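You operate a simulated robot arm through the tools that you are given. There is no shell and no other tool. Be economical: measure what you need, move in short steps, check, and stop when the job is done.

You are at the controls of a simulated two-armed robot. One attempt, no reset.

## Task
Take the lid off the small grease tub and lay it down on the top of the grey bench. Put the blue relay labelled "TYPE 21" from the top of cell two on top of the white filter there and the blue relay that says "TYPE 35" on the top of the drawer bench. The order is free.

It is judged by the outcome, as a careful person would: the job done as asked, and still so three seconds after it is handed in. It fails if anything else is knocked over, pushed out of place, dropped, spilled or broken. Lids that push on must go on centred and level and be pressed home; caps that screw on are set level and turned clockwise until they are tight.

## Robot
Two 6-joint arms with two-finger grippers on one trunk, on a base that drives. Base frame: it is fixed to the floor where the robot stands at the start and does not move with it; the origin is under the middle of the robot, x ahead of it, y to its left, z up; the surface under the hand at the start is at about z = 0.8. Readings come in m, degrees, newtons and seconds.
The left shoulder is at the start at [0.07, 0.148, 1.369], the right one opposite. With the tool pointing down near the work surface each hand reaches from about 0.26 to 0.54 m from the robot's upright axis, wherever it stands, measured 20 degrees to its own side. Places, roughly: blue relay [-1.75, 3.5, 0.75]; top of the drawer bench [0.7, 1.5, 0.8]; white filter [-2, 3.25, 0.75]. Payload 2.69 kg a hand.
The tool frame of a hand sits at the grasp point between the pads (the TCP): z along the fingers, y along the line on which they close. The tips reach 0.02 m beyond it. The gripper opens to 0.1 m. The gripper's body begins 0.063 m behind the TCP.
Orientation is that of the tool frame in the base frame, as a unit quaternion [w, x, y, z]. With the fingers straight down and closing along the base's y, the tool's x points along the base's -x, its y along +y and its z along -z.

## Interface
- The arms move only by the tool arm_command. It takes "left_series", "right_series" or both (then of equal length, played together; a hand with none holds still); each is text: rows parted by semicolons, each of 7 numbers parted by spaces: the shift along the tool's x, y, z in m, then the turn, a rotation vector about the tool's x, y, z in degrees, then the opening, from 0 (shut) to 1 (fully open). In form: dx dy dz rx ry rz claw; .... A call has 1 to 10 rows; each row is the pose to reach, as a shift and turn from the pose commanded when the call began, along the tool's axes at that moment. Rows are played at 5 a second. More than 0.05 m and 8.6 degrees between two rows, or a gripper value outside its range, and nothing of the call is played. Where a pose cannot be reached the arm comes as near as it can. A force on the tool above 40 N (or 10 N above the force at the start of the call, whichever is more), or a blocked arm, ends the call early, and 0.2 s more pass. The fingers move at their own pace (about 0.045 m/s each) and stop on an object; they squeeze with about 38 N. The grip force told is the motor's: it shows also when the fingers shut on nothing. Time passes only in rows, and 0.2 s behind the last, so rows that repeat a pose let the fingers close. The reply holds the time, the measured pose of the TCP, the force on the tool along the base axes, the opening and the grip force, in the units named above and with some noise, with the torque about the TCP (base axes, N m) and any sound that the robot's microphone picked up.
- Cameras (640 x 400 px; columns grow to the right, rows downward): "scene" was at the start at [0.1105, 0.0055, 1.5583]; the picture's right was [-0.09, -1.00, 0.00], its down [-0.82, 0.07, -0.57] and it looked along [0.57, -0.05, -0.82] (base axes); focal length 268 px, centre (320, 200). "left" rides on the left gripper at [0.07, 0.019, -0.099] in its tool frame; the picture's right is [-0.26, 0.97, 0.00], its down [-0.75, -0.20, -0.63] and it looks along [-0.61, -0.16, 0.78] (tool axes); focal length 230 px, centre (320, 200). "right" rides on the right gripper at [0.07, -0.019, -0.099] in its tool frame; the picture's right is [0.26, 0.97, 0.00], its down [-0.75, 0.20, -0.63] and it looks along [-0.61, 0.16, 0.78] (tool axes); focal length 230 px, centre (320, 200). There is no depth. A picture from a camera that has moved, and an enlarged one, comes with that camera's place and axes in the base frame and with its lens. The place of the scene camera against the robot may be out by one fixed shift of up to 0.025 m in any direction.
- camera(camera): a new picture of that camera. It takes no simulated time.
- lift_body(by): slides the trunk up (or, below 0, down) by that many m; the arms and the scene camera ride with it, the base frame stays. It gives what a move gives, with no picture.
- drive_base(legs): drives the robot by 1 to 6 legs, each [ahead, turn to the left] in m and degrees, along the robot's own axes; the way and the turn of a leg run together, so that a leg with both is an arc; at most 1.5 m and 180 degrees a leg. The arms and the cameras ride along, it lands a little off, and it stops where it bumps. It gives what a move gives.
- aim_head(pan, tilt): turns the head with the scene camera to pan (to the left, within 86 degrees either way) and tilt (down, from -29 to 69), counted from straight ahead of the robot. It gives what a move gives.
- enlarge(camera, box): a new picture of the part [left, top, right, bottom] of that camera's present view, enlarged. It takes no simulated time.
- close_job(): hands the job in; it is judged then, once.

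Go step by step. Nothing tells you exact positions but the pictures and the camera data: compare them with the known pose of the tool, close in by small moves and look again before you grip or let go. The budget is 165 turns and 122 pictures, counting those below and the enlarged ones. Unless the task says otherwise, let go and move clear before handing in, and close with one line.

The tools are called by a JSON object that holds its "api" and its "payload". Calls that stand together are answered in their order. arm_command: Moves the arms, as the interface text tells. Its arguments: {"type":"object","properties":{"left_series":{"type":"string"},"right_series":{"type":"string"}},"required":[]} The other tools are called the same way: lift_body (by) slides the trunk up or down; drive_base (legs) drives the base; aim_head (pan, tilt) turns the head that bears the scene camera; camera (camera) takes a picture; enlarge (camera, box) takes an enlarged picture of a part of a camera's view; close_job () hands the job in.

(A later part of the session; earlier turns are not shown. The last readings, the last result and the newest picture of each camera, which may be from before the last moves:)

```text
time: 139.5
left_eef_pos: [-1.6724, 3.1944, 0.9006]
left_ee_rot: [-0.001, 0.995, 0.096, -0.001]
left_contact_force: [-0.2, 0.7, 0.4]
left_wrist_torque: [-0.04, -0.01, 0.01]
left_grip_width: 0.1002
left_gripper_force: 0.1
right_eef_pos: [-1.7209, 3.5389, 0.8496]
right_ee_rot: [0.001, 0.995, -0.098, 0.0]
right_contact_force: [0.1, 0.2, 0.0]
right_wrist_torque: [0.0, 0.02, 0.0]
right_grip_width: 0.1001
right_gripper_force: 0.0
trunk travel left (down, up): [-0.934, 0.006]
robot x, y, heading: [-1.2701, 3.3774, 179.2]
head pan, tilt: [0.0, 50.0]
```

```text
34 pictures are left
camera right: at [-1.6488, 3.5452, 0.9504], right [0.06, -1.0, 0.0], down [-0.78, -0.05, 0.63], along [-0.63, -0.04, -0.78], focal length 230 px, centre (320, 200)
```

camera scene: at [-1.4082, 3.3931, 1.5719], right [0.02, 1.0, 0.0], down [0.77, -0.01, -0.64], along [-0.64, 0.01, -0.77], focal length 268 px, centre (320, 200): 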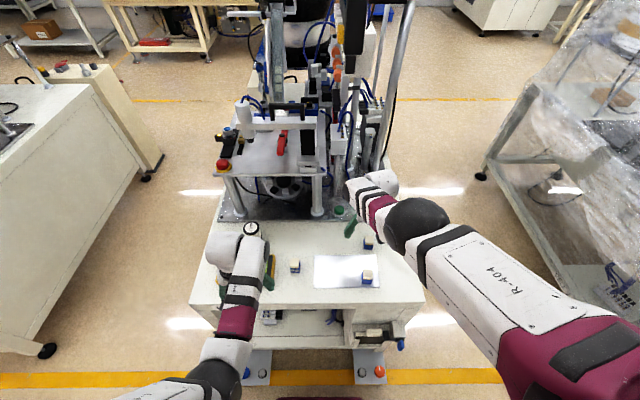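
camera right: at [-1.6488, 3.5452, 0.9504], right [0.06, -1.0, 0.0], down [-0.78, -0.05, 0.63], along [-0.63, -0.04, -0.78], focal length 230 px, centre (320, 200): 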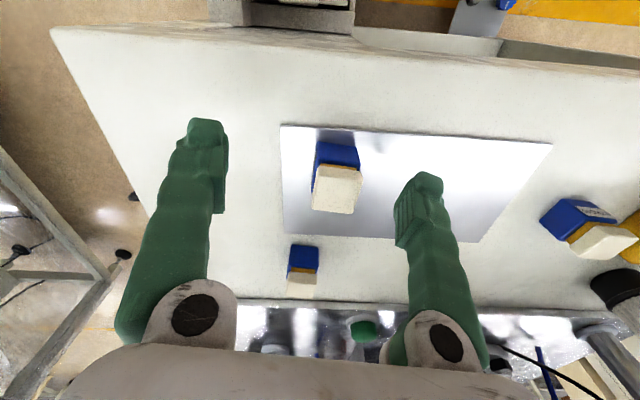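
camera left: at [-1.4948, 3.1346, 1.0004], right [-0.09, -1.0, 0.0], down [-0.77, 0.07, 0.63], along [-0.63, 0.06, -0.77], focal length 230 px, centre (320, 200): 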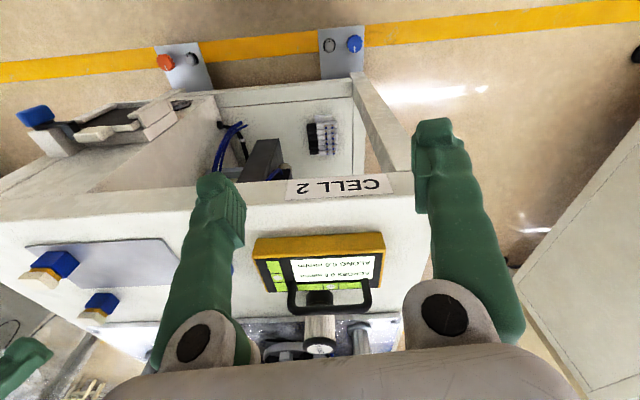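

Triangulating gives a table top at z≈0.785 and the relay top at ≈0.82, at [-1.738, 3.5285]. I correct the position and come down around it, then check.

{"api": "arm_command", "payload": {"right_series": "-0.0148 0.0135 0 0 0 0 1; -0.0148 0.0135 0.0215 0 0 0 1; -0.0148 0.0135 0.0415 0 0 0 1; -0.0148 0.0135 0.0415 0 0 0 1"}}

{"api": "camera", "payload": {"camera": "right"}}

```text
time: 140.5
left_eef_pos: [-1.6736, 3.1943, 0.8988]
left_ee_rot: [-0.001, 0.995, 0.097, -0.001]
left_contact_force: [0.9, -0.5, -0.2]
left_wrist_torque: [0.0, 0.01, 0.0]
left_grip_width: 0.0999
left_gripper_force: 0.0
right_eef_pos: [-1.733, 3.5398, 0.8156]
right_ee_rot: [0.002, 0.995, -0.097, 0.001]
right_contact_force: [0.7, -0.1, -1.0]
right_wrist_torque: [0.0, 0.01, 0.0]
right_grip_width: 0.1001
right_gripper_force: 0.0
right hand out of reach, approached as far as the arm can: row 3, 4
trunk travel left (down, up): [-0.934, 0.006]
robot x, y, heading: [-1.2727, 3.383, 179.1]
head pan, tilt: [0.0, 50.0]
```

```text
33 pictures are left
camera right: at [-1.6597, 3.5442, 0.9156], right [0.06, -1.0, 0.0], down [-0.78, -0.05, 0.63], along [-0.63, -0.04, -0.78], focal length 230 px, centre (320, 200)
```

right: 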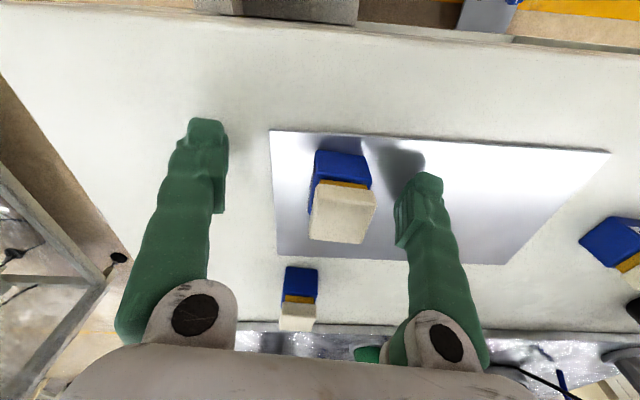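

{"api": "arm_command", "payload": {"right_series": "0 0.012 -0.02 0 0 0 1; 0 0.012 -0.02 0 0 0 1"}}

{"api": "lift_body", "payload": {"by": -0.025}}

```text
time: 141.1
left_eef_pos: [-1.6742, 3.1948, 0.9001]
left_ee_rot: [-0.001, 0.995, 0.097, -0.001]
left_contact_force: [-0.1, -0.2, -0.1]
left_wrist_torque: [0.02, -0.01, -0.01]
left_grip_width: 0.1003
left_gripper_force: 0.0
right_eef_pos: [-1.7343, 3.527, 0.8358]
right_ee_rot: [0.0, 0.995, -0.097, 0.001]
right_contact_force: [0.5, -0.8, 0.4]
right_wrist_torque: [-0.01, -0.01, -0.01]
right_grip_width: 0.1001
right_gripper_force: 0.1
trunk travel left (down, up): [-0.934, 0.006]
robot x, y, heading: [-1.2695, 3.3822, 178.8]
head pan, tilt: [0.0, 50.0]
```

```text
time: 141.8
left_eef_pos: [-1.6721, 3.1938, 0.8745]
left_ee_rot: [0.0, 0.995, 0.097, -0.002]
left_contact_force: [0.1, 0.3, 0.1]
left_wrist_torque: [0.0, -0.04, 0.03]
left_grip_width: 0.0999
left_gripper_force: 0.0
right_eef_pos: [-1.7351, 3.5283, 0.81]
right_ee_rot: [0.001, 0.995, -0.098, 0.001]
right_contact_force: [3.9, 0.7, 5.1]
right_wrist_torque: [-0.34, 0.01, 0.13]
right_grip_width: 0.0999
right_gripper_force: 0.0
trunk travel left (down, up): [-0.909, 0.031]
robot x, y, heading: [-1.2714, 3.3779, 179.0]
head pan, tilt: [0.0, 50.0]
```

The tips just touch the surface. I raise 3 mm and close on the relay.

{"api": "arm_command", "payload": {"right_series": "0 0 -0.003 0 0 0 1; 0 0 -0.003 0 0 0 0.5; 0 0 -0.003 0 0 0 0.2; 0 0 -0.003 0 0 0 0.1; 0 0 -0.003 0 0 0 0.1; 0 0 -0.003 0 0 0 0.1; 0 0 -0.003 0 0 0 0.1"}}

{"api": "camera", "payload": {"camera": "right"}}

```text
time: 143.4
left_eef_pos: [-1.6731, 3.1943, 0.8749]
left_ee_rot: [0.0, 0.995, 0.097, -0.002]
left_contact_force: [0.1, -1.0, -0.4]
left_wrist_torque: [0.0, 0.01, 0.04]
left_grip_width: 0.1001
left_gripper_force: 0.0
right_eef_pos: [-1.7343, 3.5284, 0.8139]
right_ee_rot: [0.0, 0.995, -0.098, 0.0]
right_contact_force: [0.1, 3.6, 8.1]
right_wrist_torque: [0.26, -0.04, 0.02]
right_grip_width: 0.0285
right_gripper_force: 36.4
trunk travel left (down, up): [-0.909, 0.031]
robot x, y, heading: [-1.2698, 3.3782, 178.8]
head pan, tilt: [0.0, 50.0]
```

```text
32 pictures are left
camera right: at [-1.6605, 3.5334, 0.913], right [0.06, -1.0, 0.0], down [-0.77, -0.05, 0.63], along [-0.63, -0.04, -0.78], focal length 230 px, centre (320, 200)
```

right: 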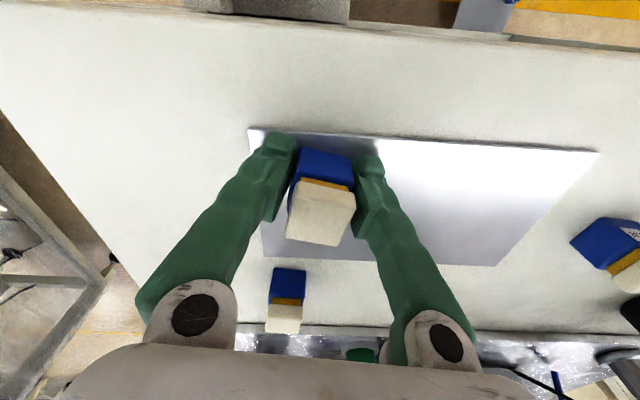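

Gripped at 0.0285 m. I lift it and check.

{"api": "arm_command", "payload": {"right_series": "0 0 -0.02 0 0 0 0.1; 0 0 -0.05 0 0 0 0.1; 0 0 -0.08 0 0 0 0.1; 0 0 -0.08 0 0 0 0.1"}}

{"api": "camera", "payload": {"camera": "right"}}

```text
time: 144.4
left_eef_pos: [-1.6739, 3.1945, 0.8749]
left_ee_rot: [-0.001, 0.995, 0.097, -0.002]
left_contact_force: [-0.9, -0.2, -0.6]
left_wrist_torque: [0.02, 0.02, 0.0]
left_grip_width: 0.0999
left_gripper_force: 0.0
right_eef_pos: [-1.7354, 3.527, 0.8923]
right_ee_rot: [0.0, 0.995, -0.097, -0.001]
right_contact_force: [-0.2, -0.3, -0.1]
right_wrist_torque: [-0.03, 0.0, -0.01]
right_grip_width: 0.0281
right_gripper_force: 38.1
trunk travel left (down, up): [-0.909, 0.031]
robot x, y, heading: [-1.268, 3.3747, 179.0]
head pan, tilt: [0.0, 50.0]
```

```text
31 pictures are left
camera right: at [-1.6634, 3.5329, 0.9933], right [0.07, -1.0, 0.0], down [-0.78, -0.05, 0.63], along [-0.63, -0.04, -0.78], focal length 230 px, centre (320, 200)
```

right: 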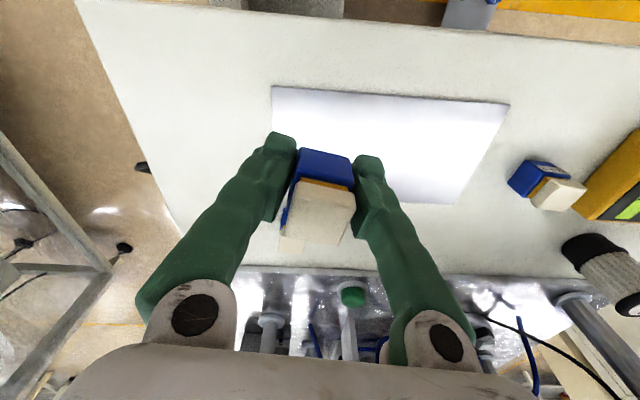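

The TYPE 21 relay is held. Holding it high, I turn slightly and move in so the left hand can take the TYPE 35 relay.

{"api": "drive_base", "payload": {"legs": [[0, -9], [0.04, 0]]}}

{"api": "camera", "payload": {"camera": "left"}}

```text
time: 145.9
left_eef_pos: [-1.7289, 3.2648, 0.8771]
left_ee_rot: [-0.003, 1.0, 0.02, -0.005]
left_contact_force: [0.4, -0.2, 0.1]
left_wrist_torque: [0.04, 0.02, -0.04]
left_grip_width: 0.0999
left_gripper_force: 0.0
right_eef_pos: [-1.7398, 3.6025, 0.8958]
right_ee_rot: [0.0, 0.984, -0.176, -0.003]
right_contact_force: [-0.1, -0.1, -1.5]
right_wrist_torque: [0.05, 0.01, -0.02]
right_grip_width: 0.0285
right_gripper_force: 37.6
trunk travel left (down, up): [-0.909, 0.031]
robot x, y, heading: [-1.309, 3.3843, 170.1]
head pan, tilt: [0.0, 50.0]
```

```text
30 pictures are left
camera left: at [-1.6569, 3.2481, 0.9767], right [-0.22, -0.98, 0.0], down [-0.75, 0.17, 0.64], along [-0.62, 0.14, -0.77], focal length 230 px, centre (320, 200)
```

left: 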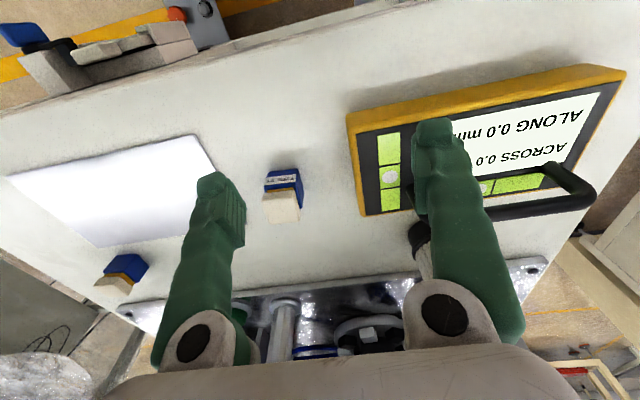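

Relay TYPE 35 is at about [-1.779, 3.310], aligned with the axes and 7 cm from the case edge. I narrow the left gripper, centre over it and lower partway.

{"api": "arm_command", "payload": {"left_series": "-0.016 -0.016 0 0 0 0 0.65; -0.032 -0.032 0 0 0 0 0.65; -0.048 -0.047 0 0 0 0 0.65; -0.048 -0.047 0.02 0 0 0 0.65; -0.048 -0.047 0.02 0 0 0 0.65"}}

{"api": "camera", "payload": {"camera": "left"}}

```text
time: 147.1
left_eef_pos: [-1.7846, 3.3115, 0.8542]
left_ee_rot: [-0.002, 1.0, 0.019, -0.002]
left_contact_force: [0.5, -0.2, 1.1]
left_wrist_torque: [0.02, 0.0, 0.0]
left_grip_width: 0.065
left_gripper_force: 0.0
right_eef_pos: [-1.7441, 3.6045, 0.8948]
right_ee_rot: [0.002, 0.984, -0.176, 0.0]
right_contact_force: [0.1, -0.2, -0.4]
right_wrist_torque: [-0.02, -0.02, 0.02]
right_grip_width: 0.0282
right_gripper_force: 38.1
trunk travel left (down, up): [-0.909, 0.031]
robot x, y, heading: [-1.311, 3.3838, 170.2]
head pan, tilt: [0.0, 50.0]
```

```text
29 pictures are left
camera left: at [-1.7123, 3.2953, 0.954], right [-0.22, -0.98, 0.0], down [-0.76, 0.17, 0.63], along [-0.62, 0.14, -0.77], focal length 230 px, centre (320, 200)
```

left: 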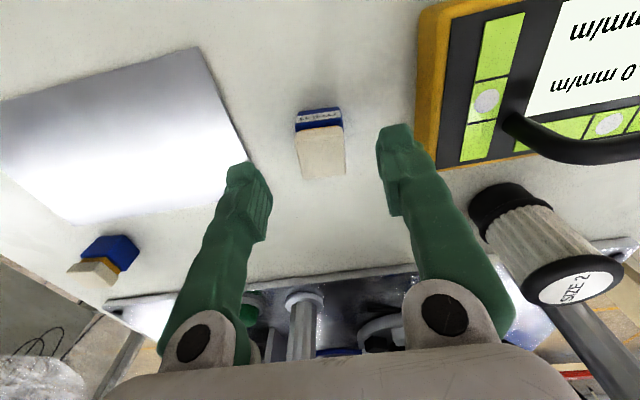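

Small correction, then down to grip height and close.

{"api": "arm_command", "payload": {"left_series": "0.006 0.0025 0.015 0 0 0 0.65; 0.006 0.0025 0.03 0 0 0 0.65; 0.006 0.0025 0.041 0 0 0 0.65; 0.006 0.0025 0.041 0 0 0 0.65"}}

{"api": "camera", "payload": {"camera": "left"}}

```text
time: 148.1
left_eef_pos: [-1.778, 3.3096, 0.8151]
left_ee_rot: [-0.002, 1.0, 0.019, -0.003]
left_contact_force: [-0.6, 0.0, -0.2]
left_wrist_torque: [-0.01, 0.01, 0.0]
left_grip_width: 0.0654
left_gripper_force: 0.1
right_eef_pos: [-1.7434, 3.605, 0.8942]
right_ee_rot: [0.001, 0.985, -0.175, 0.0]
right_contact_force: [-0.1, -0.2, -0.7]
right_wrist_torque: [0.0, 0.0, 0.04]
right_grip_width: 0.0287
right_gripper_force: 37.9
trunk travel left (down, up): [-0.909, 0.031]
robot x, y, heading: [-1.3086, 3.3839, 170.0]
head pan, tilt: [0.0, 50.0]
```

```text
28 pictures are left
camera left: at [-1.7048, 3.2934, 0.9143], right [-0.22, -0.98, 0.0], down [-0.76, 0.17, 0.63], along [-0.62, 0.14, -0.77], focal length 230 px, centre (320, 200)
```

left: 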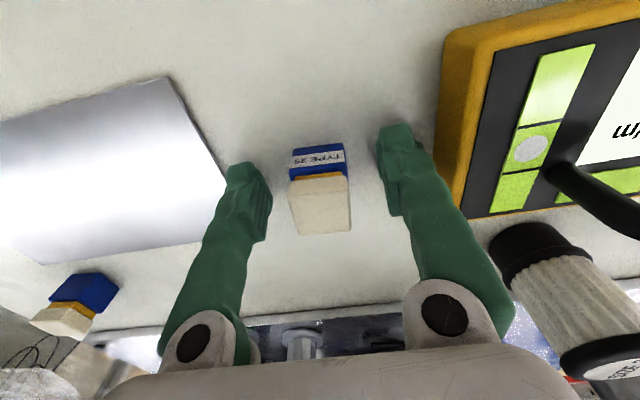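

{"api": "arm_command", "payload": {"left_series": "0 0 0.001 0 0 0 0.4; 0 0 0.001 0 0 0 0.2; 0 0 0.001 0 0 0 0.1; 0 0 0.001 0 0 0 0.1; 0 0 0.001 0 0 0 0.1; 0 0 0.001 0 0 0 0.1"}}

{"api": "arm_command", "payload": {"left_series": "0 0 -0.025 0 0 0 0.1; 0 0 -0.055 0 0 0 0.1; 0 0 -0.08 0 0 0 0.1; 0 0 -0.08 0 0 0 0.1"}}

{"api": "camera", "payload": {"camera": "left"}}

```text
time: 149.5
left_eef_pos: [-1.7766, 3.3092, 0.8129]
left_ee_rot: [-0.002, 1.0, 0.019, -0.001]
left_contact_force: [-0.7, 0.1, 0.2]
left_wrist_torque: [0.0, 0.01, -0.02]
left_grip_width: 0.0285
left_gripper_force: 37.9
right_eef_pos: [-1.7439, 3.6049, 0.8946]
right_ee_rot: [0.002, 0.985, -0.175, 0.0]
right_contact_force: [1.2, 0.5, -0.8]
right_wrist_torque: [-0.01, 0.0, -0.01]
right_grip_width: 0.0287
right_gripper_force: 38.3
trunk travel left (down, up): [-0.909, 0.031]
robot x, y, heading: [-1.3105, 3.3853, 170.2]
head pan, tilt: [0.0, 50.0]
```

```text
time: 150.5
left_eef_pos: [-1.7756, 3.3096, 0.8941]
left_ee_rot: [-0.002, 1.0, 0.019, -0.001]
left_contact_force: [-0.4, 0.1, -1.4]
left_wrist_torque: [-0.02, -0.01, -0.02]
left_grip_width: 0.0281
left_gripper_force: 37.9
right_eef_pos: [-1.7443, 3.6043, 0.8947]
right_ee_rot: [0.001, 0.984, -0.176, 0.0]
right_contact_force: [-0.4, 0.1, 0.7]
right_wrist_torque: [-0.01, 0.03, -0.01]
right_grip_width: 0.0286
right_gripper_force: 38.2
trunk travel left (down, up): [-0.909, 0.031]
robot x, y, heading: [-1.3091, 3.3863, 170.1]
head pan, tilt: [0.0, 50.0]
```

```text
27 pictures are left
camera left: at [-1.7043, 3.2937, 0.9944], right [-0.22, -0.98, 0.0], down [-0.76, 0.17, 0.63], along [-0.62, 0.14, -0.78], focal length 230 px, centre (320, 200)
```

left: 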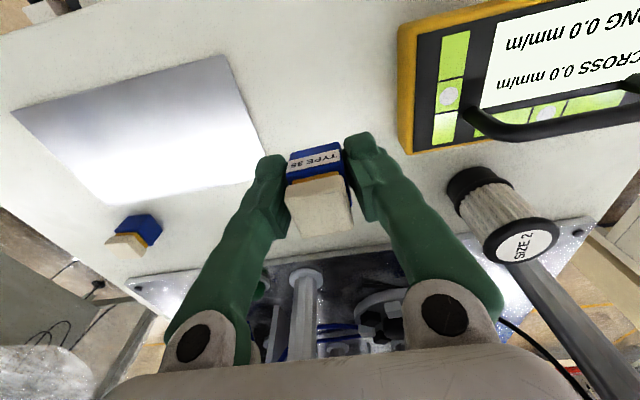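

Both relays are held, and the filter stands at about [-1.889, 3.16] with its top near z≈0.868. I raise the trunk and reposition the base so the filter falls on the right hand's side.

{"api": "lift_body", "payload": {"by": 0.031}}

{"api": "drive_base", "payload": {"legs": [[-0.12, 0], [0, 63], [0.24, 0], [0, -31]]}}

{"api": "camera", "payload": {"camera": "right"}}

{"api": "camera", "payload": {"camera": "scene"}}

```text
time: 151.3
left_eef_pos: [-1.7771, 3.3096, 0.9234]
left_ee_rot: [-0.002, 1.0, 0.019, -0.001]
left_contact_force: [0.4, 0.2, -1.0]
left_wrist_torque: [-0.01, -0.02, -0.03]
left_grip_width: 0.0286
left_gripper_force: 37.7
right_eef_pos: [-1.7444, 3.6046, 0.9251]
right_ee_rot: [0.002, 0.984, -0.176, 0.0]
right_contact_force: [0.3, 0.2, -0.2]
right_wrist_torque: [0.01, 0.01, 0.01]
right_grip_width: 0.0283
right_gripper_force: 38.2
trunk travel left (down, up): [-0.94, 0.0]
robot x, y, heading: [-1.3102, 3.3836, 169.8]
head pan, tilt: [0.0, 50.0]
```

```text
time: 156.5
left_eef_pos: [-1.4303, 2.78, 0.9254]
left_ee_rot: [0.002, 0.847, 0.532, -0.002]
left_contact_force: [0.4, 0.9, -0.8]
left_wrist_torque: [-0.05, 0.02, -0.04]
left_grip_width: 0.0287
left_gripper_force: 38.6
right_eef_pos: [-1.679, 2.9478, 0.9285]
right_ee_rot: [0.004, 0.935, 0.355, -0.002]
right_contact_force: [0.8, -0.7, -0.7]
right_wrist_torque: [0.04, 0.0, -0.02]
right_grip_width: 0.0286
right_gripper_force: 37.9
trunk travel left (down, up): [-0.94, 0.0]
robot x, y, heading: [-1.2819, 3.2187, -128.6]
head pan, tilt: [0.0, 50.0]
stopped in leg 3: the robot was blocked; the commanded pose is now the measured one
```

```text
26 pictures are left
camera right: at [-1.6385, 3.0096, 1.0275], right [0.83, -0.55, 0.0], down [-0.43, -0.64, 0.64], along [-0.35, -0.53, -0.77], focal length 230 px, centre (320, 200)
```

right: 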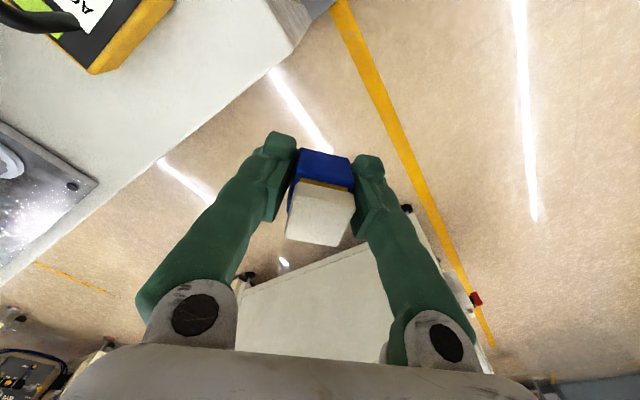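

```text
25 pictures are left
camera scene: at [-1.3702, 3.1402, 1.5788], right [-0.78, 0.62, 0.0], down [0.48, 0.6, -0.65], along [-0.4, -0.51, -0.76], focal length 268 px, centre (320, 200)
```

scene: 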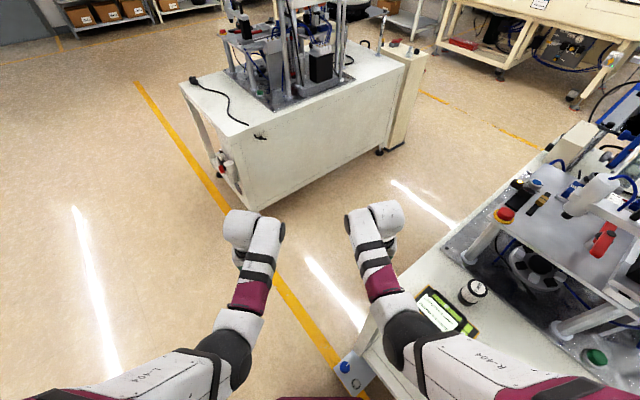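

The base bumped a table foot, so the filter can't be reached with the tool straight down. Tilting the hand forward extends its reach, so I'll go back to the front, set the relay down on free table, and regrip it with a 30° forward tilt.

{"api": "drive_base", "payload": {"legs": [[-0.1, 0], [0, -98], [0.11, 0], [0, 45]]}}

{"api": "camera", "payload": {"camera": "right"}}

```text
time: 157.7
left_eef_pos: [-1.371, 2.8252, 0.9256]
left_ee_rot: [0.019, 0.844, 0.536, 0.001]
left_contact_force: [0.2, 0.2, -0.7]
left_wrist_torque: [-0.02, -0.05, 0.0]
left_grip_width: 0.0285
left_gripper_force: 37.7
right_eef_pos: [-1.6428, 3.0086, 0.932]
right_ee_rot: [-0.002, 0.935, 0.354, -0.014]
right_contact_force: [2.2, -0.4, -1.8]
right_wrist_torque: [0.02, 0.07, 0.02]
right_grip_width: 0.0283
right_gripper_force: 37.6
trunk travel left (down, up): [-0.94, 0.0]
robot x, y, heading: [-1.2265, 3.2954, -128.5]
head pan, tilt: [0.0, 50.0]
stopped in leg 1: the robot was blocked; the commanded pose is now the measured one
```

```text
24 pictures are left
camera right: at [-1.6006, 3.0687, 1.0294], right [0.83, -0.56, -0.02], down [-0.41, -0.64, 0.65], along [-0.37, -0.53, -0.76], focal length 230 px, centre (320, 200)
```

right: 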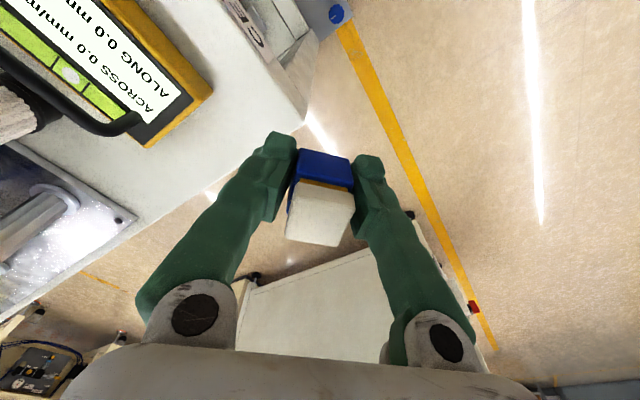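

The base was blocked while backing. I'll look to the right side to see what it touches.

{"api": "aim_head", "payload": {"pan": -75, "tilt": 65}}

{"api": "camera", "payload": {"camera": "scene"}}

```text
time: 159.2
left_eef_pos: [-1.3591, 2.8406, 0.9326]
left_ee_rot: [0.021, 0.843, 0.537, -0.009]
left_contact_force: [0.8, 0.2, -1.2]
left_wrist_torque: [0.0, -0.01, 0.0]
left_grip_width: 0.0286
left_gripper_force: 37.5
right_eef_pos: [-1.632, 3.0229, 0.9394]
right_ee_rot: [0.004, 0.936, 0.352, -0.022]
right_contact_force: [-0.1, -0.3, -1.3]
right_wrist_torque: [0.01, -0.04, -0.01]
right_grip_width: 0.0287
right_gripper_force: 37.7
trunk travel left (down, up): [-0.94, 0.0]
robot x, y, heading: [-1.2269, 3.2974, -128.3]
head pan, tilt: [-75.0, 65.0]
```

```text
23 pictures are left
camera scene: at [-1.3264, 3.2884, 1.5596], right [0.4, 0.92, 0.0], down [0.83, -0.36, -0.42], along [-0.39, 0.17, -0.91], focal length 268 px, centre (320, 200)
```

scene: 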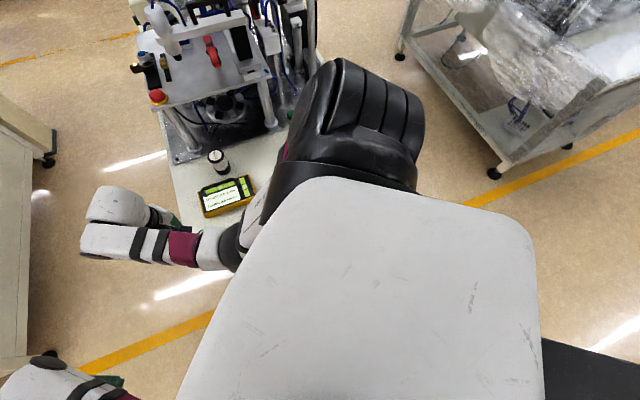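

{"api": "drive_base", "payload": {"legs": [[0.03, 0]]}}

{"api": "aim_head", "payload": {"pan": 0, "tilt": 60}}

{"api": "camera", "payload": {"camera": "scene"}}

```text
time: 160.0
left_eef_pos: [-1.3725, 2.8232, 0.9352]
left_ee_rot: [0.022, 0.843, 0.537, -0.011]
left_contact_force: [0.6, 0.4, -0.7]
left_wrist_torque: [-0.04, 0.04, 0.0]
left_grip_width: 0.0287
left_gripper_force: 37.9
right_eef_pos: [-1.6462, 3.006, 0.9423]
right_ee_rot: [0.005, 0.936, 0.352, -0.025]
right_contact_force: [0.6, 0.2, -0.2]
right_wrist_torque: [-0.07, 0.01, -0.02]
right_grip_width: 0.0283
right_gripper_force: 37.7
trunk travel left (down, up): [-0.94, 0.0]
robot x, y, heading: [-1.2489, 3.2734, -128.7]
head pan, tilt: [-75.0, 65.0]
```

```text
time: 161.5
left_eef_pos: [-1.3755, 2.8206, 0.934]
left_ee_rot: [0.022, 0.843, 0.537, -0.009]
left_contact_force: [-0.1, -0.4, -1.7]
left_wrist_torque: [-0.02, -0.01, 0.02]
left_grip_width: 0.0286
left_gripper_force: 37.8
right_eef_pos: [-1.6487, 3.003, 0.9396]
right_ee_rot: [0.004, 0.935, 0.353, -0.023]
right_contact_force: [-0.2, 0.7, -0.1]
right_wrist_torque: [-0.01, 0.0, -0.03]
right_grip_width: 0.0282
right_gripper_force: 38.4
trunk travel left (down, up): [-0.94, 0.0]
robot x, y, heading: [-1.2396, 3.2666, -128.6]
head pan, tilt: [0.0, 60.0]
```

```text
22 pictures are left
camera scene: at [-1.328, 3.1925, 1.5653], right [-0.78, 0.62, 0.0], down [0.54, 0.68, -0.5], along [-0.31, -0.39, -0.87], focal length 268 px, centre (320, 200)
```

scene: 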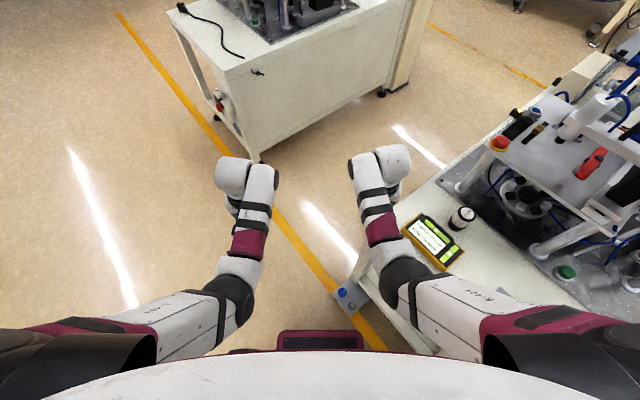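

{"api": "drive_base", "payload": {"legs": [[0, -25]]}}

```text
time: 163.2
left_eef_pos: [-1.5537, 2.9174, 0.932]
left_ee_rot: [0.018, 0.94, 0.341, -0.013]
left_contact_force: [-0.2, 0.2, -0.9]
left_wrist_torque: [0.02, 0.0, 0.0]
left_grip_width: 0.0285
left_gripper_force: 37.7
right_eef_pos: [-1.7248, 3.1988, 0.9397]
right_ee_rot: [-0.001, 0.99, 0.141, -0.024]
right_contact_force: [0.3, -0.4, -0.8]
right_wrist_torque: [-0.03, 0.02, 0.01]
right_grip_width: 0.0283
right_gripper_force: 38.0
trunk travel left (down, up): [-0.94, 0.0]
robot x, y, heading: [-1.2428, 3.2721, -153.8]
head pan, tilt: [0.0, 60.0]
```

The chassis sits slightly tilted, probably on the table's foot plate. I back out straight to drop off it.

{"api": "drive_base", "payload": {"legs": [[-0.15, 0]]}}

{"api": "camera", "payload": {"camera": "scene"}}

```text
time: 164.6
left_eef_pos: [-1.4187, 2.9865, 0.9321]
left_ee_rot: [0.02, 0.94, 0.34, -0.013]
left_contact_force: [-0.1, 0.0, -0.6]
left_wrist_torque: [-0.01, 0.0, -0.04]
left_grip_width: 0.0285
left_gripper_force: 38.6
right_eef_pos: [-1.5886, 3.2653, 0.9384]
right_ee_rot: [-0.001, 0.99, 0.142, -0.023]
right_contact_force: [-0.2, 1.1, -0.1]
right_wrist_torque: [0.0, 0.0, 0.0]
right_grip_width: 0.0286
right_gripper_force: 38.1
trunk travel left (down, up): [-0.94, 0.0]
robot x, y, heading: [-1.1045, 3.3415, -154.0]
head pan, tilt: [0.0, 60.0]
```

```text
21 pictures are left
camera scene: at [-1.2254, 3.2984, 1.5651], right [-0.44, 0.9, 0.0], down [0.78, 0.38, -0.5], along [-0.45, -0.22, -0.87], focal length 268 px, centre (320, 200)
```

scene: 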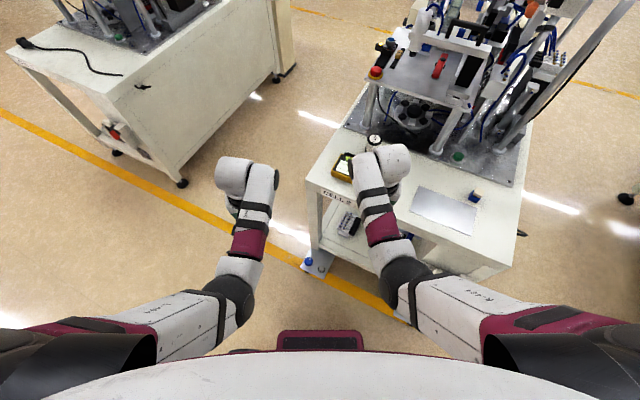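

Nothing is displaced; the slight tilt is only in the arms' commanded pose. I go back in front of the plate for the regrip.

{"api": "drive_base", "payload": {"legs": [[0, -26], [0.19, 0]]}}

{"api": "arm_command", "payload": {"right_series": "0 0 0.02 -0.25 1.3 0 0.1; 0 0 0.045 -0.5 2.6 0 0.1; 0 0 0.07 -0.5 2.6 0 0.1; 0 0 0.09 -0.5 2.6 0 0.1; 0 0 0.09 -0.5 2.6 0 0.1", "left_series": "0 0 0 0.7 1 0 0.1; 0 0 0 1.4 2.1 0 0.1; 0 0 0 1.4 2.1 0 0.1; 0 0 0 1.4 2.1 0 0.1; 0 0 0 1.4 2.1 0 0.1"}}

{"api": "camera", "payload": {"camera": "right"}}

```text
time: 167.5
left_eef_pos: [-1.7336, 3.1586, 0.9347]
left_ee_rot: [0.016, 0.993, 0.119, -0.019]
left_contact_force: [0.0, -0.3, -0.1]
left_wrist_torque: [-0.02, 0.01, -0.02]
left_grip_width: 0.0285
left_gripper_force: 38.6
right_eef_pos: [-1.7643, 3.4856, 0.941]
right_ee_rot: [-0.006, 0.996, -0.087, -0.025]
right_contact_force: [0.5, -0.1, -0.2]
right_wrist_torque: [0.0, 0.04, -0.02]
right_grip_width: 0.0285
right_gripper_force: 37.8
trunk travel left (down, up): [-0.94, 0.0]
robot x, y, heading: [-1.3033, 3.3391, -179.8]
head pan, tilt: [0.0, 60.0]
```

```text
time: 168.7
left_eef_pos: [-1.7375, 3.1593, 0.9335]
left_ee_rot: [0.001, 0.993, 0.12, -0.001]
left_contact_force: [-0.2, -0.9, -2.0]
left_wrist_torque: [0.0, 0.03, 0.02]
left_grip_width: 0.0284
left_gripper_force: 38.3
right_eef_pos: [-1.771, 3.486, 0.8479]
right_ee_rot: [0.001, 0.996, -0.086, -0.001]
right_contact_force: [0.4, 0.2, -0.4]
right_wrist_torque: [-0.04, 0.02, 0.01]
right_grip_width: 0.0287
right_gripper_force: 37.6
trunk travel left (down, up): [-0.94, 0.0]
robot x, y, heading: [-1.3047, 3.3386, -179.6]
head pan, tilt: [0.0, 60.0]
```

```text
20 pictures are left
camera right: at [-1.6981, 3.4921, 0.9485], right [0.09, -1.0, 0.0], down [-0.77, -0.07, 0.63], along [-0.63, -0.06, -0.78], focal length 230 px, centre (320, 200)
```

right: 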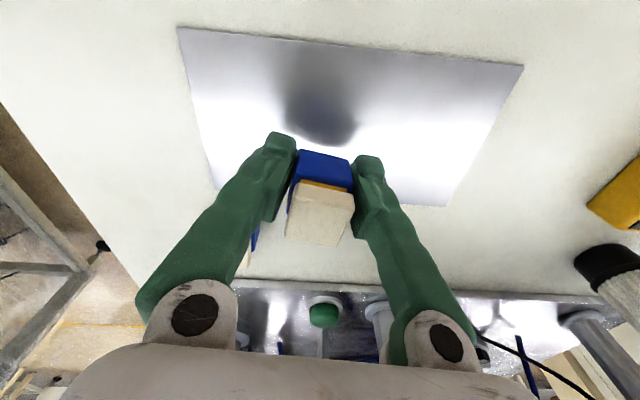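

Hands are level again, with the relay over the plate. I set it down 2 cm nearer to me.

{"api": "arm_command", "payload": {"right_series": "0.02 0 0 0 0 0 0.1; 0.02 0 0.02 0 0 0 0.1; 0.02 0 0.031 0 0 0 0.1; 0.02 0 0.031 0 0 0 0.1"}}

```text
time: 169.7
left_eef_pos: [-1.7365, 3.1597, 0.9326]
left_ee_rot: [0.002, 0.993, 0.12, 0.0]
left_contact_force: [-0.7, 0.3, 0.0]
left_wrist_torque: [0.01, 0.01, 0.01]
left_grip_width: 0.0286
left_gripper_force: 38.0
right_eef_pos: [-1.7516, 3.4844, 0.8189]
right_ee_rot: [0.001, 0.996, -0.087, -0.001]
right_contact_force: [-0.7, -0.1, 0.1]
right_wrist_torque: [0.0, 0.03, -0.01]
right_grip_width: 0.0289
right_gripper_force: 38.1
trunk travel left (down, up): [-0.94, 0.0]
robot x, y, heading: [-1.3065, 3.3423, -179.7]
head pan, tilt: [0.0, 60.0]
```

{"api": "arm_command", "payload": {"right_series": "0 0 0.002 0 0 0 0.1; 0 0 0.004 0 0 0 0.1; 0 0 0.0055 0 0 0 0.1; 0 0 0.0055 0 0 0 0.1"}}

```text
time: 170.7
left_eef_pos: [-1.736, 3.16, 0.932]
left_ee_rot: [0.002, 0.993, 0.119, -0.001]
left_contact_force: [-0.7, 0.1, 0.2]
left_wrist_torque: [0.05, 0.02, 0.02]
left_grip_width: 0.0287
left_gripper_force: 37.6
right_eef_pos: [-1.7535, 3.4826, 0.8133]
right_ee_rot: [-0.001, 0.996, -0.087, -0.001]
right_contact_force: [-0.3, 0.3, 3.2]
right_wrist_torque: [0.03, -0.04, -0.01]
right_grip_width: 0.0286
right_gripper_force: 38.0
trunk travel left (down, up): [-0.94, 0.0]
robot x, y, heading: [-1.3044, 3.3372, -179.9]
head pan, tilt: [0.0, 60.0]
```

Touchdown. I open a little, tilt the hand 35° forward about the grasp point, and check.

{"api": "arm_command", "payload": {"right_series": "0 0 0 0 0 0 0.5; 0 0 0 0 0 0 0.5; 0 0 -0.003 0 -7 0 0.5; 0 0 -0.003 0 -14 0 0.5; 0 0 -0.003 0 -21 0 0.5; 0 0 -0.003 0 -28 0 0.5; 0 0 -0.003 0 -35 0 0.5; 0 0 -0.003 0 -35 0 0.5"}}

{"api": "camera", "payload": {"camera": "right"}}

```text
time: 172.7
left_eef_pos: [-1.7359, 3.1592, 0.9324]
left_ee_rot: [0.0, 0.993, 0.119, 0.0]
left_contact_force: [-0.4, -0.2, -1.2]
left_wrist_torque: [0.0, -0.01, -0.02]
left_grip_width: 0.0287
left_gripper_force: 38.1
right_eef_pos: [-1.7566, 3.5167, 0.8182]
right_ee_rot: [-0.052, 0.947, -0.077, -0.308]
right_contact_force: [3.4, -1.0, 4.1]
right_wrist_torque: [-0.17, -0.09, 0.1]
right_grip_width: 0.0499
right_gripper_force: 0.0
trunk travel left (down, up): [-0.94, 0.0]
robot x, y, heading: [-1.3009, 3.338, -179.9]
head pan, tilt: [0.0, 60.0]
stopped in row 8 (right hand): the arm was blocked; the commanded pose is now the measured one
```

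```text
19 pictures are left
camera right: at [-1.6404, 3.5124, 0.8579], right [0.03, -0.98, -0.2], down [-0.27, -0.2, 0.94], along [-0.96, 0.02, -0.27], focal length 230 px, centre (320, 200)
```

right: 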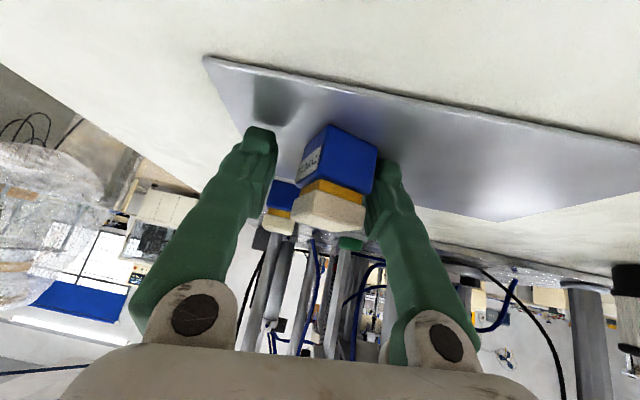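

The hand tilted as wanted, but drifted sideways and nudged the relay; it is still upright between the fingers. I close on it — the pads will square it up — and look.

{"api": "arm_command", "payload": {"right_series": "0 0 0 0 0 0 0.4; 0 0 0 0 0 0 0.3; 0 0 0 0 0 0 0.2; 0 0 0 0 0 0 0.1; 0 0 0 0 0 0 0.1; 0 0 0 0 0 0 0.1"}}

{"api": "camera", "payload": {"camera": "right"}}

```text
time: 174.1
left_eef_pos: [-1.7392, 3.1594, 0.9327]
left_ee_rot: [0.002, 0.993, 0.119, -0.001]
left_contact_force: [0.0, -0.7, -0.4]
left_wrist_torque: [-0.01, 0.0, -0.01]
left_grip_width: 0.0284
left_gripper_force: 37.8
right_eef_pos: [-1.7574, 3.5156, 0.8167]
right_ee_rot: [-0.052, 0.947, -0.077, -0.308]
right_contact_force: [-0.2, 0.1, 0.1]
right_wrist_torque: [0.02, -0.01, -0.02]
right_grip_width: 0.0297
right_gripper_force: 37.9
trunk travel left (down, up): [-0.94, 0.0]
robot x, y, heading: [-1.3041, 3.3405, -180.0]
head pan, tilt: [0.0, 60.0]
```

```text
18 pictures are left
camera right: at [-1.6409, 3.5121, 0.8577], right [0.03, -0.98, -0.2], down [-0.27, -0.2, 0.94], along [-0.96, 0.02, -0.27], focal length 230 px, centre (320, 200)
```

right: 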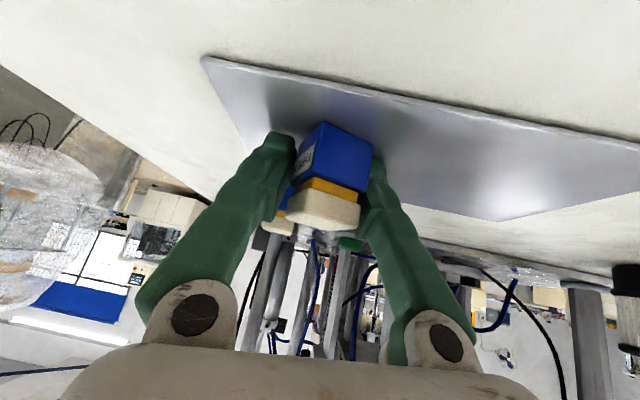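

Gripped at 0.030. I lift it with the tilted hand.

{"api": "arm_command", "payload": {"right_series": "-0.018 0 -0.024 0 0 0 0.1; -0.035 0 -0.048 0 0 0 0.1; -0.053 0 -0.073 0 0 0 0.1; -0.065 0 -0.089 0 0 0 0.1; -0.065 0 -0.089 0 0 0 0.1"}}

{"api": "camera", "payload": {"camera": "right"}}

```text
time: 175.0
left_eef_pos: [-1.7371, 3.1591, 0.9329]
left_ee_rot: [0.002, 0.993, 0.119, 0.0]
left_contact_force: [-0.4, -0.3, 0.2]
left_wrist_torque: [-0.01, -0.02, -0.03]
left_grip_width: 0.0285
left_gripper_force: 38.0
right_eef_pos: [-1.765, 3.5816, 0.9242]
right_ee_rot: [-0.124, 0.938, -0.053, -0.318]
right_contact_force: [-0.6, 0.2, -0.8]
right_wrist_torque: [-0.03, -0.02, 0.01]
right_grip_width: 0.0298
right_gripper_force: 38.0
trunk travel left (down, up): [-0.94, 0.0]
robot x, y, heading: [-1.3027, 3.338, -179.8]
head pan, tilt: [0.0, 60.0]
stopped in row 4 (right hand): the arm was blocked; the commanded pose is now the measured one
```

```text
17 pictures are left
camera right: at [-1.6477, 3.5722, 0.9622], right [0.03, -0.94, -0.35], down [-0.26, -0.35, 0.9], along [-0.96, 0.06, -0.25], focal length 230 px, centre (320, 200)
```

right: 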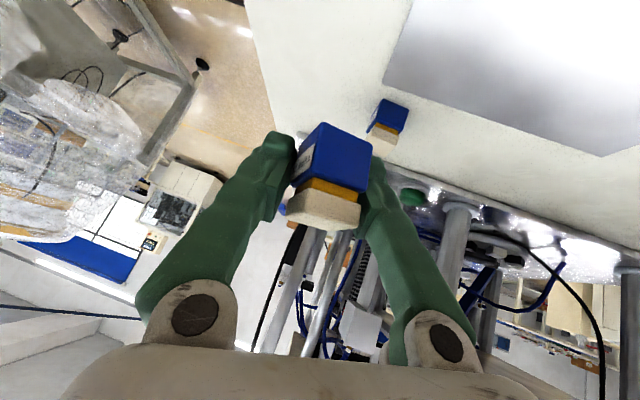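

The wrist limit rolled the hand by about 12°. I move it outward and level the roll.

{"api": "arm_command", "payload": {"right_series": "0 -0.02 0.005 -3 0 2.4 0.1; -0.001 -0.04 0.01 -6 0 4.7 0.1; -0.001 -0.058 0.016 -9 0 7.1 0.1; -0.001 -0.058 0.016 -9 0 7.1 0.1"}}

```text
time: 176.0
left_eef_pos: [-1.7372, 3.1605, 0.9328]
left_ee_rot: [0.001, 0.993, 0.119, -0.001]
left_contact_force: [0.0, -0.9, -0.1]
left_wrist_torque: [0.03, 0.04, 0.01]
left_grip_width: 0.0286
left_gripper_force: 38.3
right_eef_pos: [-1.7648, 3.64, 0.9258]
right_ee_rot: [-0.027, 0.94, -0.086, -0.329]
right_contact_force: [0.6, 0.3, -0.9]
right_wrist_torque: [0.01, 0.02, 0.0]
right_grip_width: 0.0294
right_gripper_force: 37.8
trunk travel left (down, up): [-0.94, 0.0]
robot x, y, heading: [-1.3025, 3.3377, -179.7]
head pan, tilt: [0.0, 60.0]
```

Level now. The reach also works better outward, so I turn the base to about 222° where the filter lies on the right hand's side and the feet stay clear.

{"api": "drive_base", "payload": {"legs": [[-0.08, 0], [0, 42], [0.05, 0]]}}

{"api": "arm_command", "payload": {"right_series": "0 0 0 1.25 1.15 -1 0.1; 0 0 0 2.5 2.3 -2 0.1; 0 0 0 2.5 2.3 -2 0.1"}}

{"api": "camera", "payload": {"camera": "right"}}

{"api": "camera", "payload": {"camera": "scene"}}

```text
time: 179.6
left_eef_pos: [-1.4537, 2.8858, 0.9354]
left_ee_rot: [0.003, 0.883, 0.469, -0.004]
left_contact_force: [0.2, 0.9, -1.5]
left_wrist_torque: [-0.02, -0.02, 0.03]
left_grip_width: 0.0281
left_gripper_force: 38.4
right_eef_pos: [-1.7981, 3.2231, 0.9276]
right_ee_rot: [0.094, 0.906, 0.258, -0.321]
right_contact_force: [-0.3, -0.2, 0.6]
right_wrist_torque: [0.0, 0.01, 0.02]
right_grip_width: 0.0293
right_gripper_force: 38.1
trunk travel left (down, up): [-0.94, 0.0]
robot x, y, heading: [-1.2585, 3.305, -137.5]
head pan, tilt: [0.0, 60.0]
```

```text
time: 180.4
left_eef_pos: [-1.457, 2.8844, 0.9338]
left_ee_rot: [0.002, 0.883, 0.469, -0.002]
left_contact_force: [0.1, -0.1, -0.8]
left_wrist_torque: [-0.01, 0.03, 0.0]
left_grip_width: 0.0284
left_gripper_force: 38.0
right_eef_pos: [-1.7995, 3.2205, 0.9268]
right_ee_rot: [0.063, 0.911, 0.269, -0.307]
right_contact_force: [0.5, 0.6, 0.0]
right_wrist_torque: [0.01, 0.02, -0.01]
right_grip_width: 0.0293
right_gripper_force: 37.7
trunk travel left (down, up): [-0.94, 0.0]
robot x, y, heading: [-1.2601, 3.305, -137.3]
head pan, tilt: [0.0, 60.0]
```

```text
16 pictures are left
camera right: at [-1.7105, 3.2956, 0.9659], right [0.68, -0.7, -0.2], down [-0.06, -0.33, 0.94], along [-0.73, -0.63, -0.27], focal length 230 px, centre (320, 200)
```

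right: 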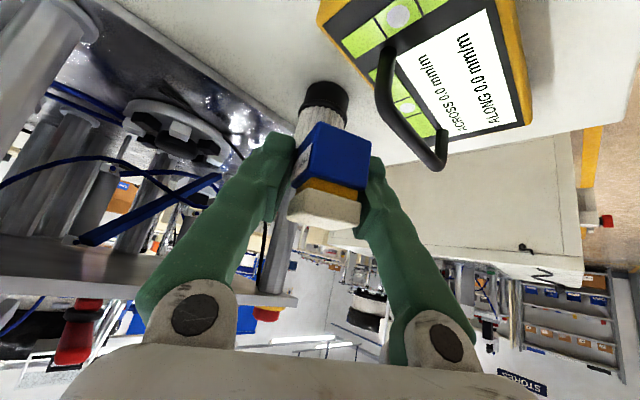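

```text
15 pictures are left
camera scene: at [-1.355, 3.2407, 1.5657], right [-0.68, 0.74, 0.0], down [0.64, 0.58, -0.5], along [-0.37, -0.34, -0.86], focal length 268 px, centre (320, 200)
```

scene: 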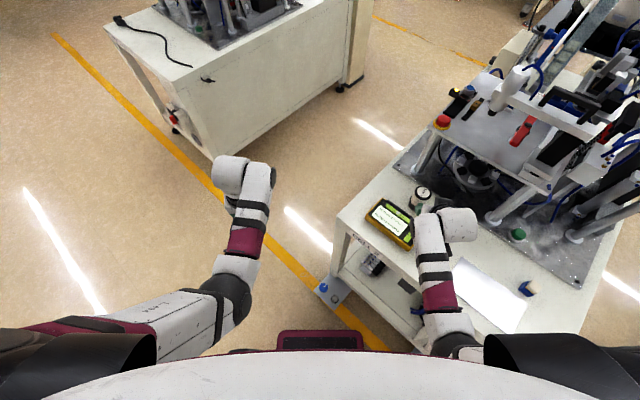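

The filter lies straight ahead of the right hand at about [-1.880, 3.170], top ≈0.874. The relay is level, and I move it over the filter in steps.

{"api": "arm_command", "payload": {"right_series": "-0.0255 0 0.0188 0 0 0 0.1; -0.051 0 0.0376 0 0 0 0.1; -0.0765 0 0.0564 0 0 0 0.1; -0.0765 0 0.0564 0 0 0 0.1"}}

{"api": "camera", "payload": {"camera": "right"}}

{"api": "enlarge", "payload": {"camera": "scene", "box": [360, 150, 480, 225]}}

```text
time: 181.4
left_eef_pos: [-1.4587, 2.8824, 0.9328]
left_ee_rot: [0.002, 0.883, 0.47, -0.001]
left_contact_force: [0.0, 0.3, -1.1]
left_wrist_torque: [0.0, 0.0, 0.02]
left_grip_width: 0.0287
left_gripper_force: 38.8
right_eef_pos: [-1.8832, 3.1672, 0.9264]
right_ee_rot: [0.063, 0.911, 0.269, -0.307]
right_contact_force: [-0.1, -0.3, -0.3]
right_wrist_torque: [0.0, -0.02, 0.0]
right_grip_width: 0.029
right_gripper_force: 38.6
trunk travel left (down, up): [-0.94, 0.0]
robot x, y, heading: [-1.2625, 3.306, -137.5]
head pan, tilt: [0.0, 60.0]
```

```text
14 pictures are left
camera right: at [-1.7937, 3.2427, 0.966], right [0.68, -0.7, -0.2], down [-0.06, -0.33, 0.94], along [-0.73, -0.63, -0.27], focal length 230 px, centre (320, 200)
```

right: 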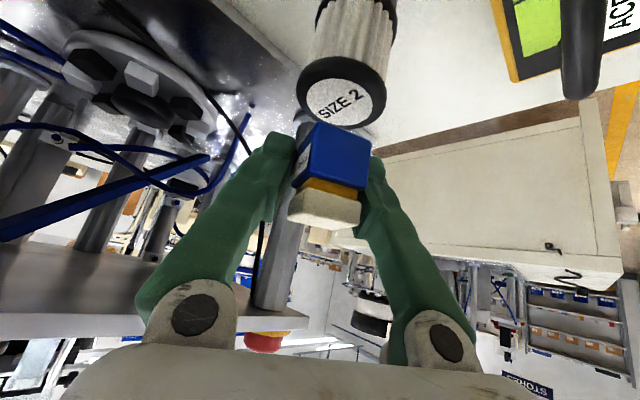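

```text
5.33 times, centred on (420, 188) of scene
camera zoom: at [-1.3579, 3.2376, 1.5653], right [-0.68, 0.74, 0.0], down [0.64, 0.59, -0.5], along [-0.37, -0.34, -0.87], focal length 1426 px, centre (-213, 267)
```

zoom: 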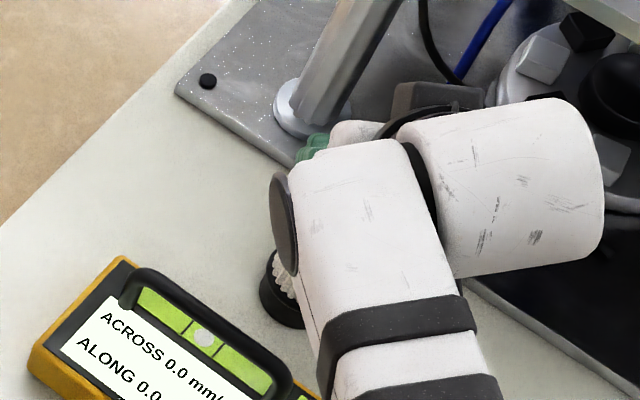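

The filter's top disc is clearly visible: centre about [-1.877, 3.171]. A small correction, then lower carefully until contact.

{"api": "arm_command", "payload": {"right_series": "0.0054 -0.003 -0.0038 0 0 0 0.1; 0.0107 -0.0025 0.0035 0 0 0 0.1; 0.0155 -0.002 0.0099 0 0 0 0.1; 0.0155 -0.002 0.0099 0 0 0 0.1"}}

{"api": "camera", "payload": {"camera": "right"}}

```text
time: 182.4
left_eef_pos: [-1.4581, 2.8823, 0.9325]
left_ee_rot: [0.001, 0.882, 0.471, -0.002]
left_contact_force: [-0.7, -0.8, -0.4]
left_wrist_torque: [-0.02, -0.01, -0.03]
left_grip_width: 0.0284
left_gripper_force: 38.0
right_eef_pos: [-1.8774, 3.1741, 0.9076]
right_ee_rot: [0.063, 0.911, 0.269, -0.306]
right_contact_force: [0.5, 0.4, -0.1]
right_wrist_torque: [-0.03, 0.03, 0.01]
right_grip_width: 0.0292
right_gripper_force: 37.6
trunk travel left (down, up): [-0.94, 0.0]
robot x, y, heading: [-1.2625, 3.3071, -137.6]
head pan, tilt: [0.0, 60.0]
```

```text
12 pictures are left
camera right: at [-1.7888, 3.2492, 0.9477], right [0.68, -0.7, -0.2], down [-0.06, -0.33, 0.94], along [-0.73, -0.63, -0.27], focal length 230 px, centre (320, 200)
```

right: 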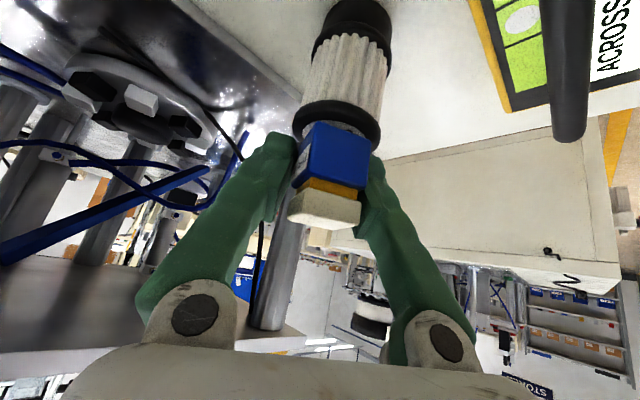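

Well centred. I lower the last millimetres until I feel contact.

{"api": "arm_command", "payload": {"right_series": "0.0018 0 0.0024 0 0 0 0.1; 0.0036 0 0.0048 0 0 0 0.1; 0.0036 0 0.0048 0 0 0 0.1"}}

```text
time: 183.2
left_eef_pos: [-1.4573, 2.882, 0.9327]
left_ee_rot: [0.002, 0.883, 0.47, -0.001]
left_contact_force: [0.2, -0.3, -1.0]
left_wrist_torque: [0.02, 0.01, -0.02]
left_grip_width: 0.0283
left_gripper_force: 38.2
right_eef_pos: [-1.8778, 3.1749, 0.9012]
right_ee_rot: [0.062, 0.911, 0.269, -0.307]
right_contact_force: [0.3, 0.6, -0.8]
right_wrist_torque: [0.03, -0.03, 0.0]
right_grip_width: 0.0288
right_gripper_force: 37.5
trunk travel left (down, up): [-0.94, 0.0]
robot x, y, heading: [-1.2622, 3.3075, -137.5]
head pan, tilt: [0.0, 60.0]
```

{"api": "arm_command", "payload": {"right_series": "0.0012 0 0.0016 0 0 0 0.1; 0.0024 0 0.0032 0 0 0 0.1; 0.0024 0 0.0032 0 0 0 0.1"}}

{"api": "enlarge", "payload": {"camera": "right", "box": [260, 60, 420, 240]}}

```text
time: 184.0
left_eef_pos: [-1.4579, 2.8829, 0.9328]
left_ee_rot: [0.002, 0.883, 0.47, -0.001]
left_contact_force: [0.3, -0.5, -1.2]
left_wrist_torque: [-0.01, -0.03, -0.03]
left_grip_width: 0.0284
left_gripper_force: 38.1
right_eef_pos: [-1.8773, 3.1742, 0.8999]
right_ee_rot: [0.064, 0.91, 0.269, -0.309]
right_contact_force: [-0.6, 0.5, 7.7]
right_wrist_torque: [-0.06, -0.19, -0.01]
right_grip_width: 0.0289
right_gripper_force: 38.8
trunk travel left (down, up): [-0.94, 0.0]
robot x, y, heading: [-1.2629, 3.3082, -137.5]
head pan, tilt: [0.0, 60.0]
```

```text
2.22 times, centred on (340, 150) of right
camera zoom: at [-1.7886, 3.2493, 0.9397], right [0.68, -0.7, -0.2], down [-0.06, -0.33, 0.94], along [-0.73, -0.63, -0.27], focal length 511 px, centre (276, 311)
```

zoom: 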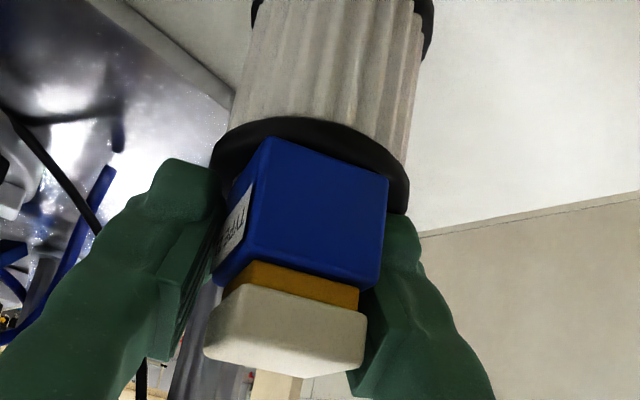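

It has contact but sits about 5 mm toward me. I lift slightly, shift forward 5 mm, and set it down again.

{"api": "arm_command", "payload": {"right_series": "-0.0036 0 -0.0048 0 0 0 0.1; -0.0076 0.0008 -0.0019 0 0 0 0.1; -0.0058 0.0008 0.0005 0 0 0 0.1; -0.004 0.0008 0.0029 0 0 0 0.1; -0.004 0.0008 0.0029 0 0 0 0.1"}}

{"api": "enlarge", "payload": {"camera": "right", "box": [260, 60, 420, 240]}}

```text
time: 185.2
left_eef_pos: [-1.457, 2.8828, 0.9342]
left_ee_rot: [0.002, 0.882, 0.47, -0.001]
left_contact_force: [-0.2, -0.4, -0.1]
left_wrist_torque: [0.02, 0.01, 0.01]
left_grip_width: 0.0286
left_gripper_force: 38.2
right_eef_pos: [-1.8806, 3.1706, 0.9013]
right_ee_rot: [0.063, 0.91, 0.27, -0.309]
right_contact_force: [0.5, -1.0, 9.8]
right_wrist_torque: [-0.07, -0.18, -0.02]
right_grip_width: 0.0284
right_gripper_force: 38.1
trunk travel left (down, up): [-0.94, 0.0]
robot x, y, heading: [-1.2604, 3.305, -137.3]
head pan, tilt: [0.0, 60.0]
```

```text
2.22 times, centred on (340, 150) of right
camera zoom: at [-1.7924, 3.2454, 0.9396], right [0.68, -0.7, -0.2], down [-0.06, -0.33, 0.94], along [-0.73, -0.63, -0.27], focal length 511 px, centre (276, 311)
```

zoom: 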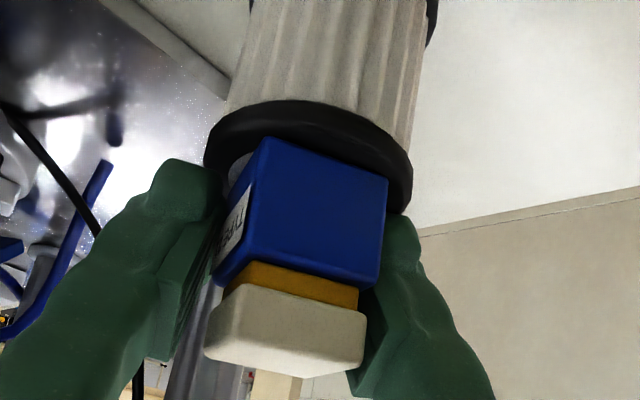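

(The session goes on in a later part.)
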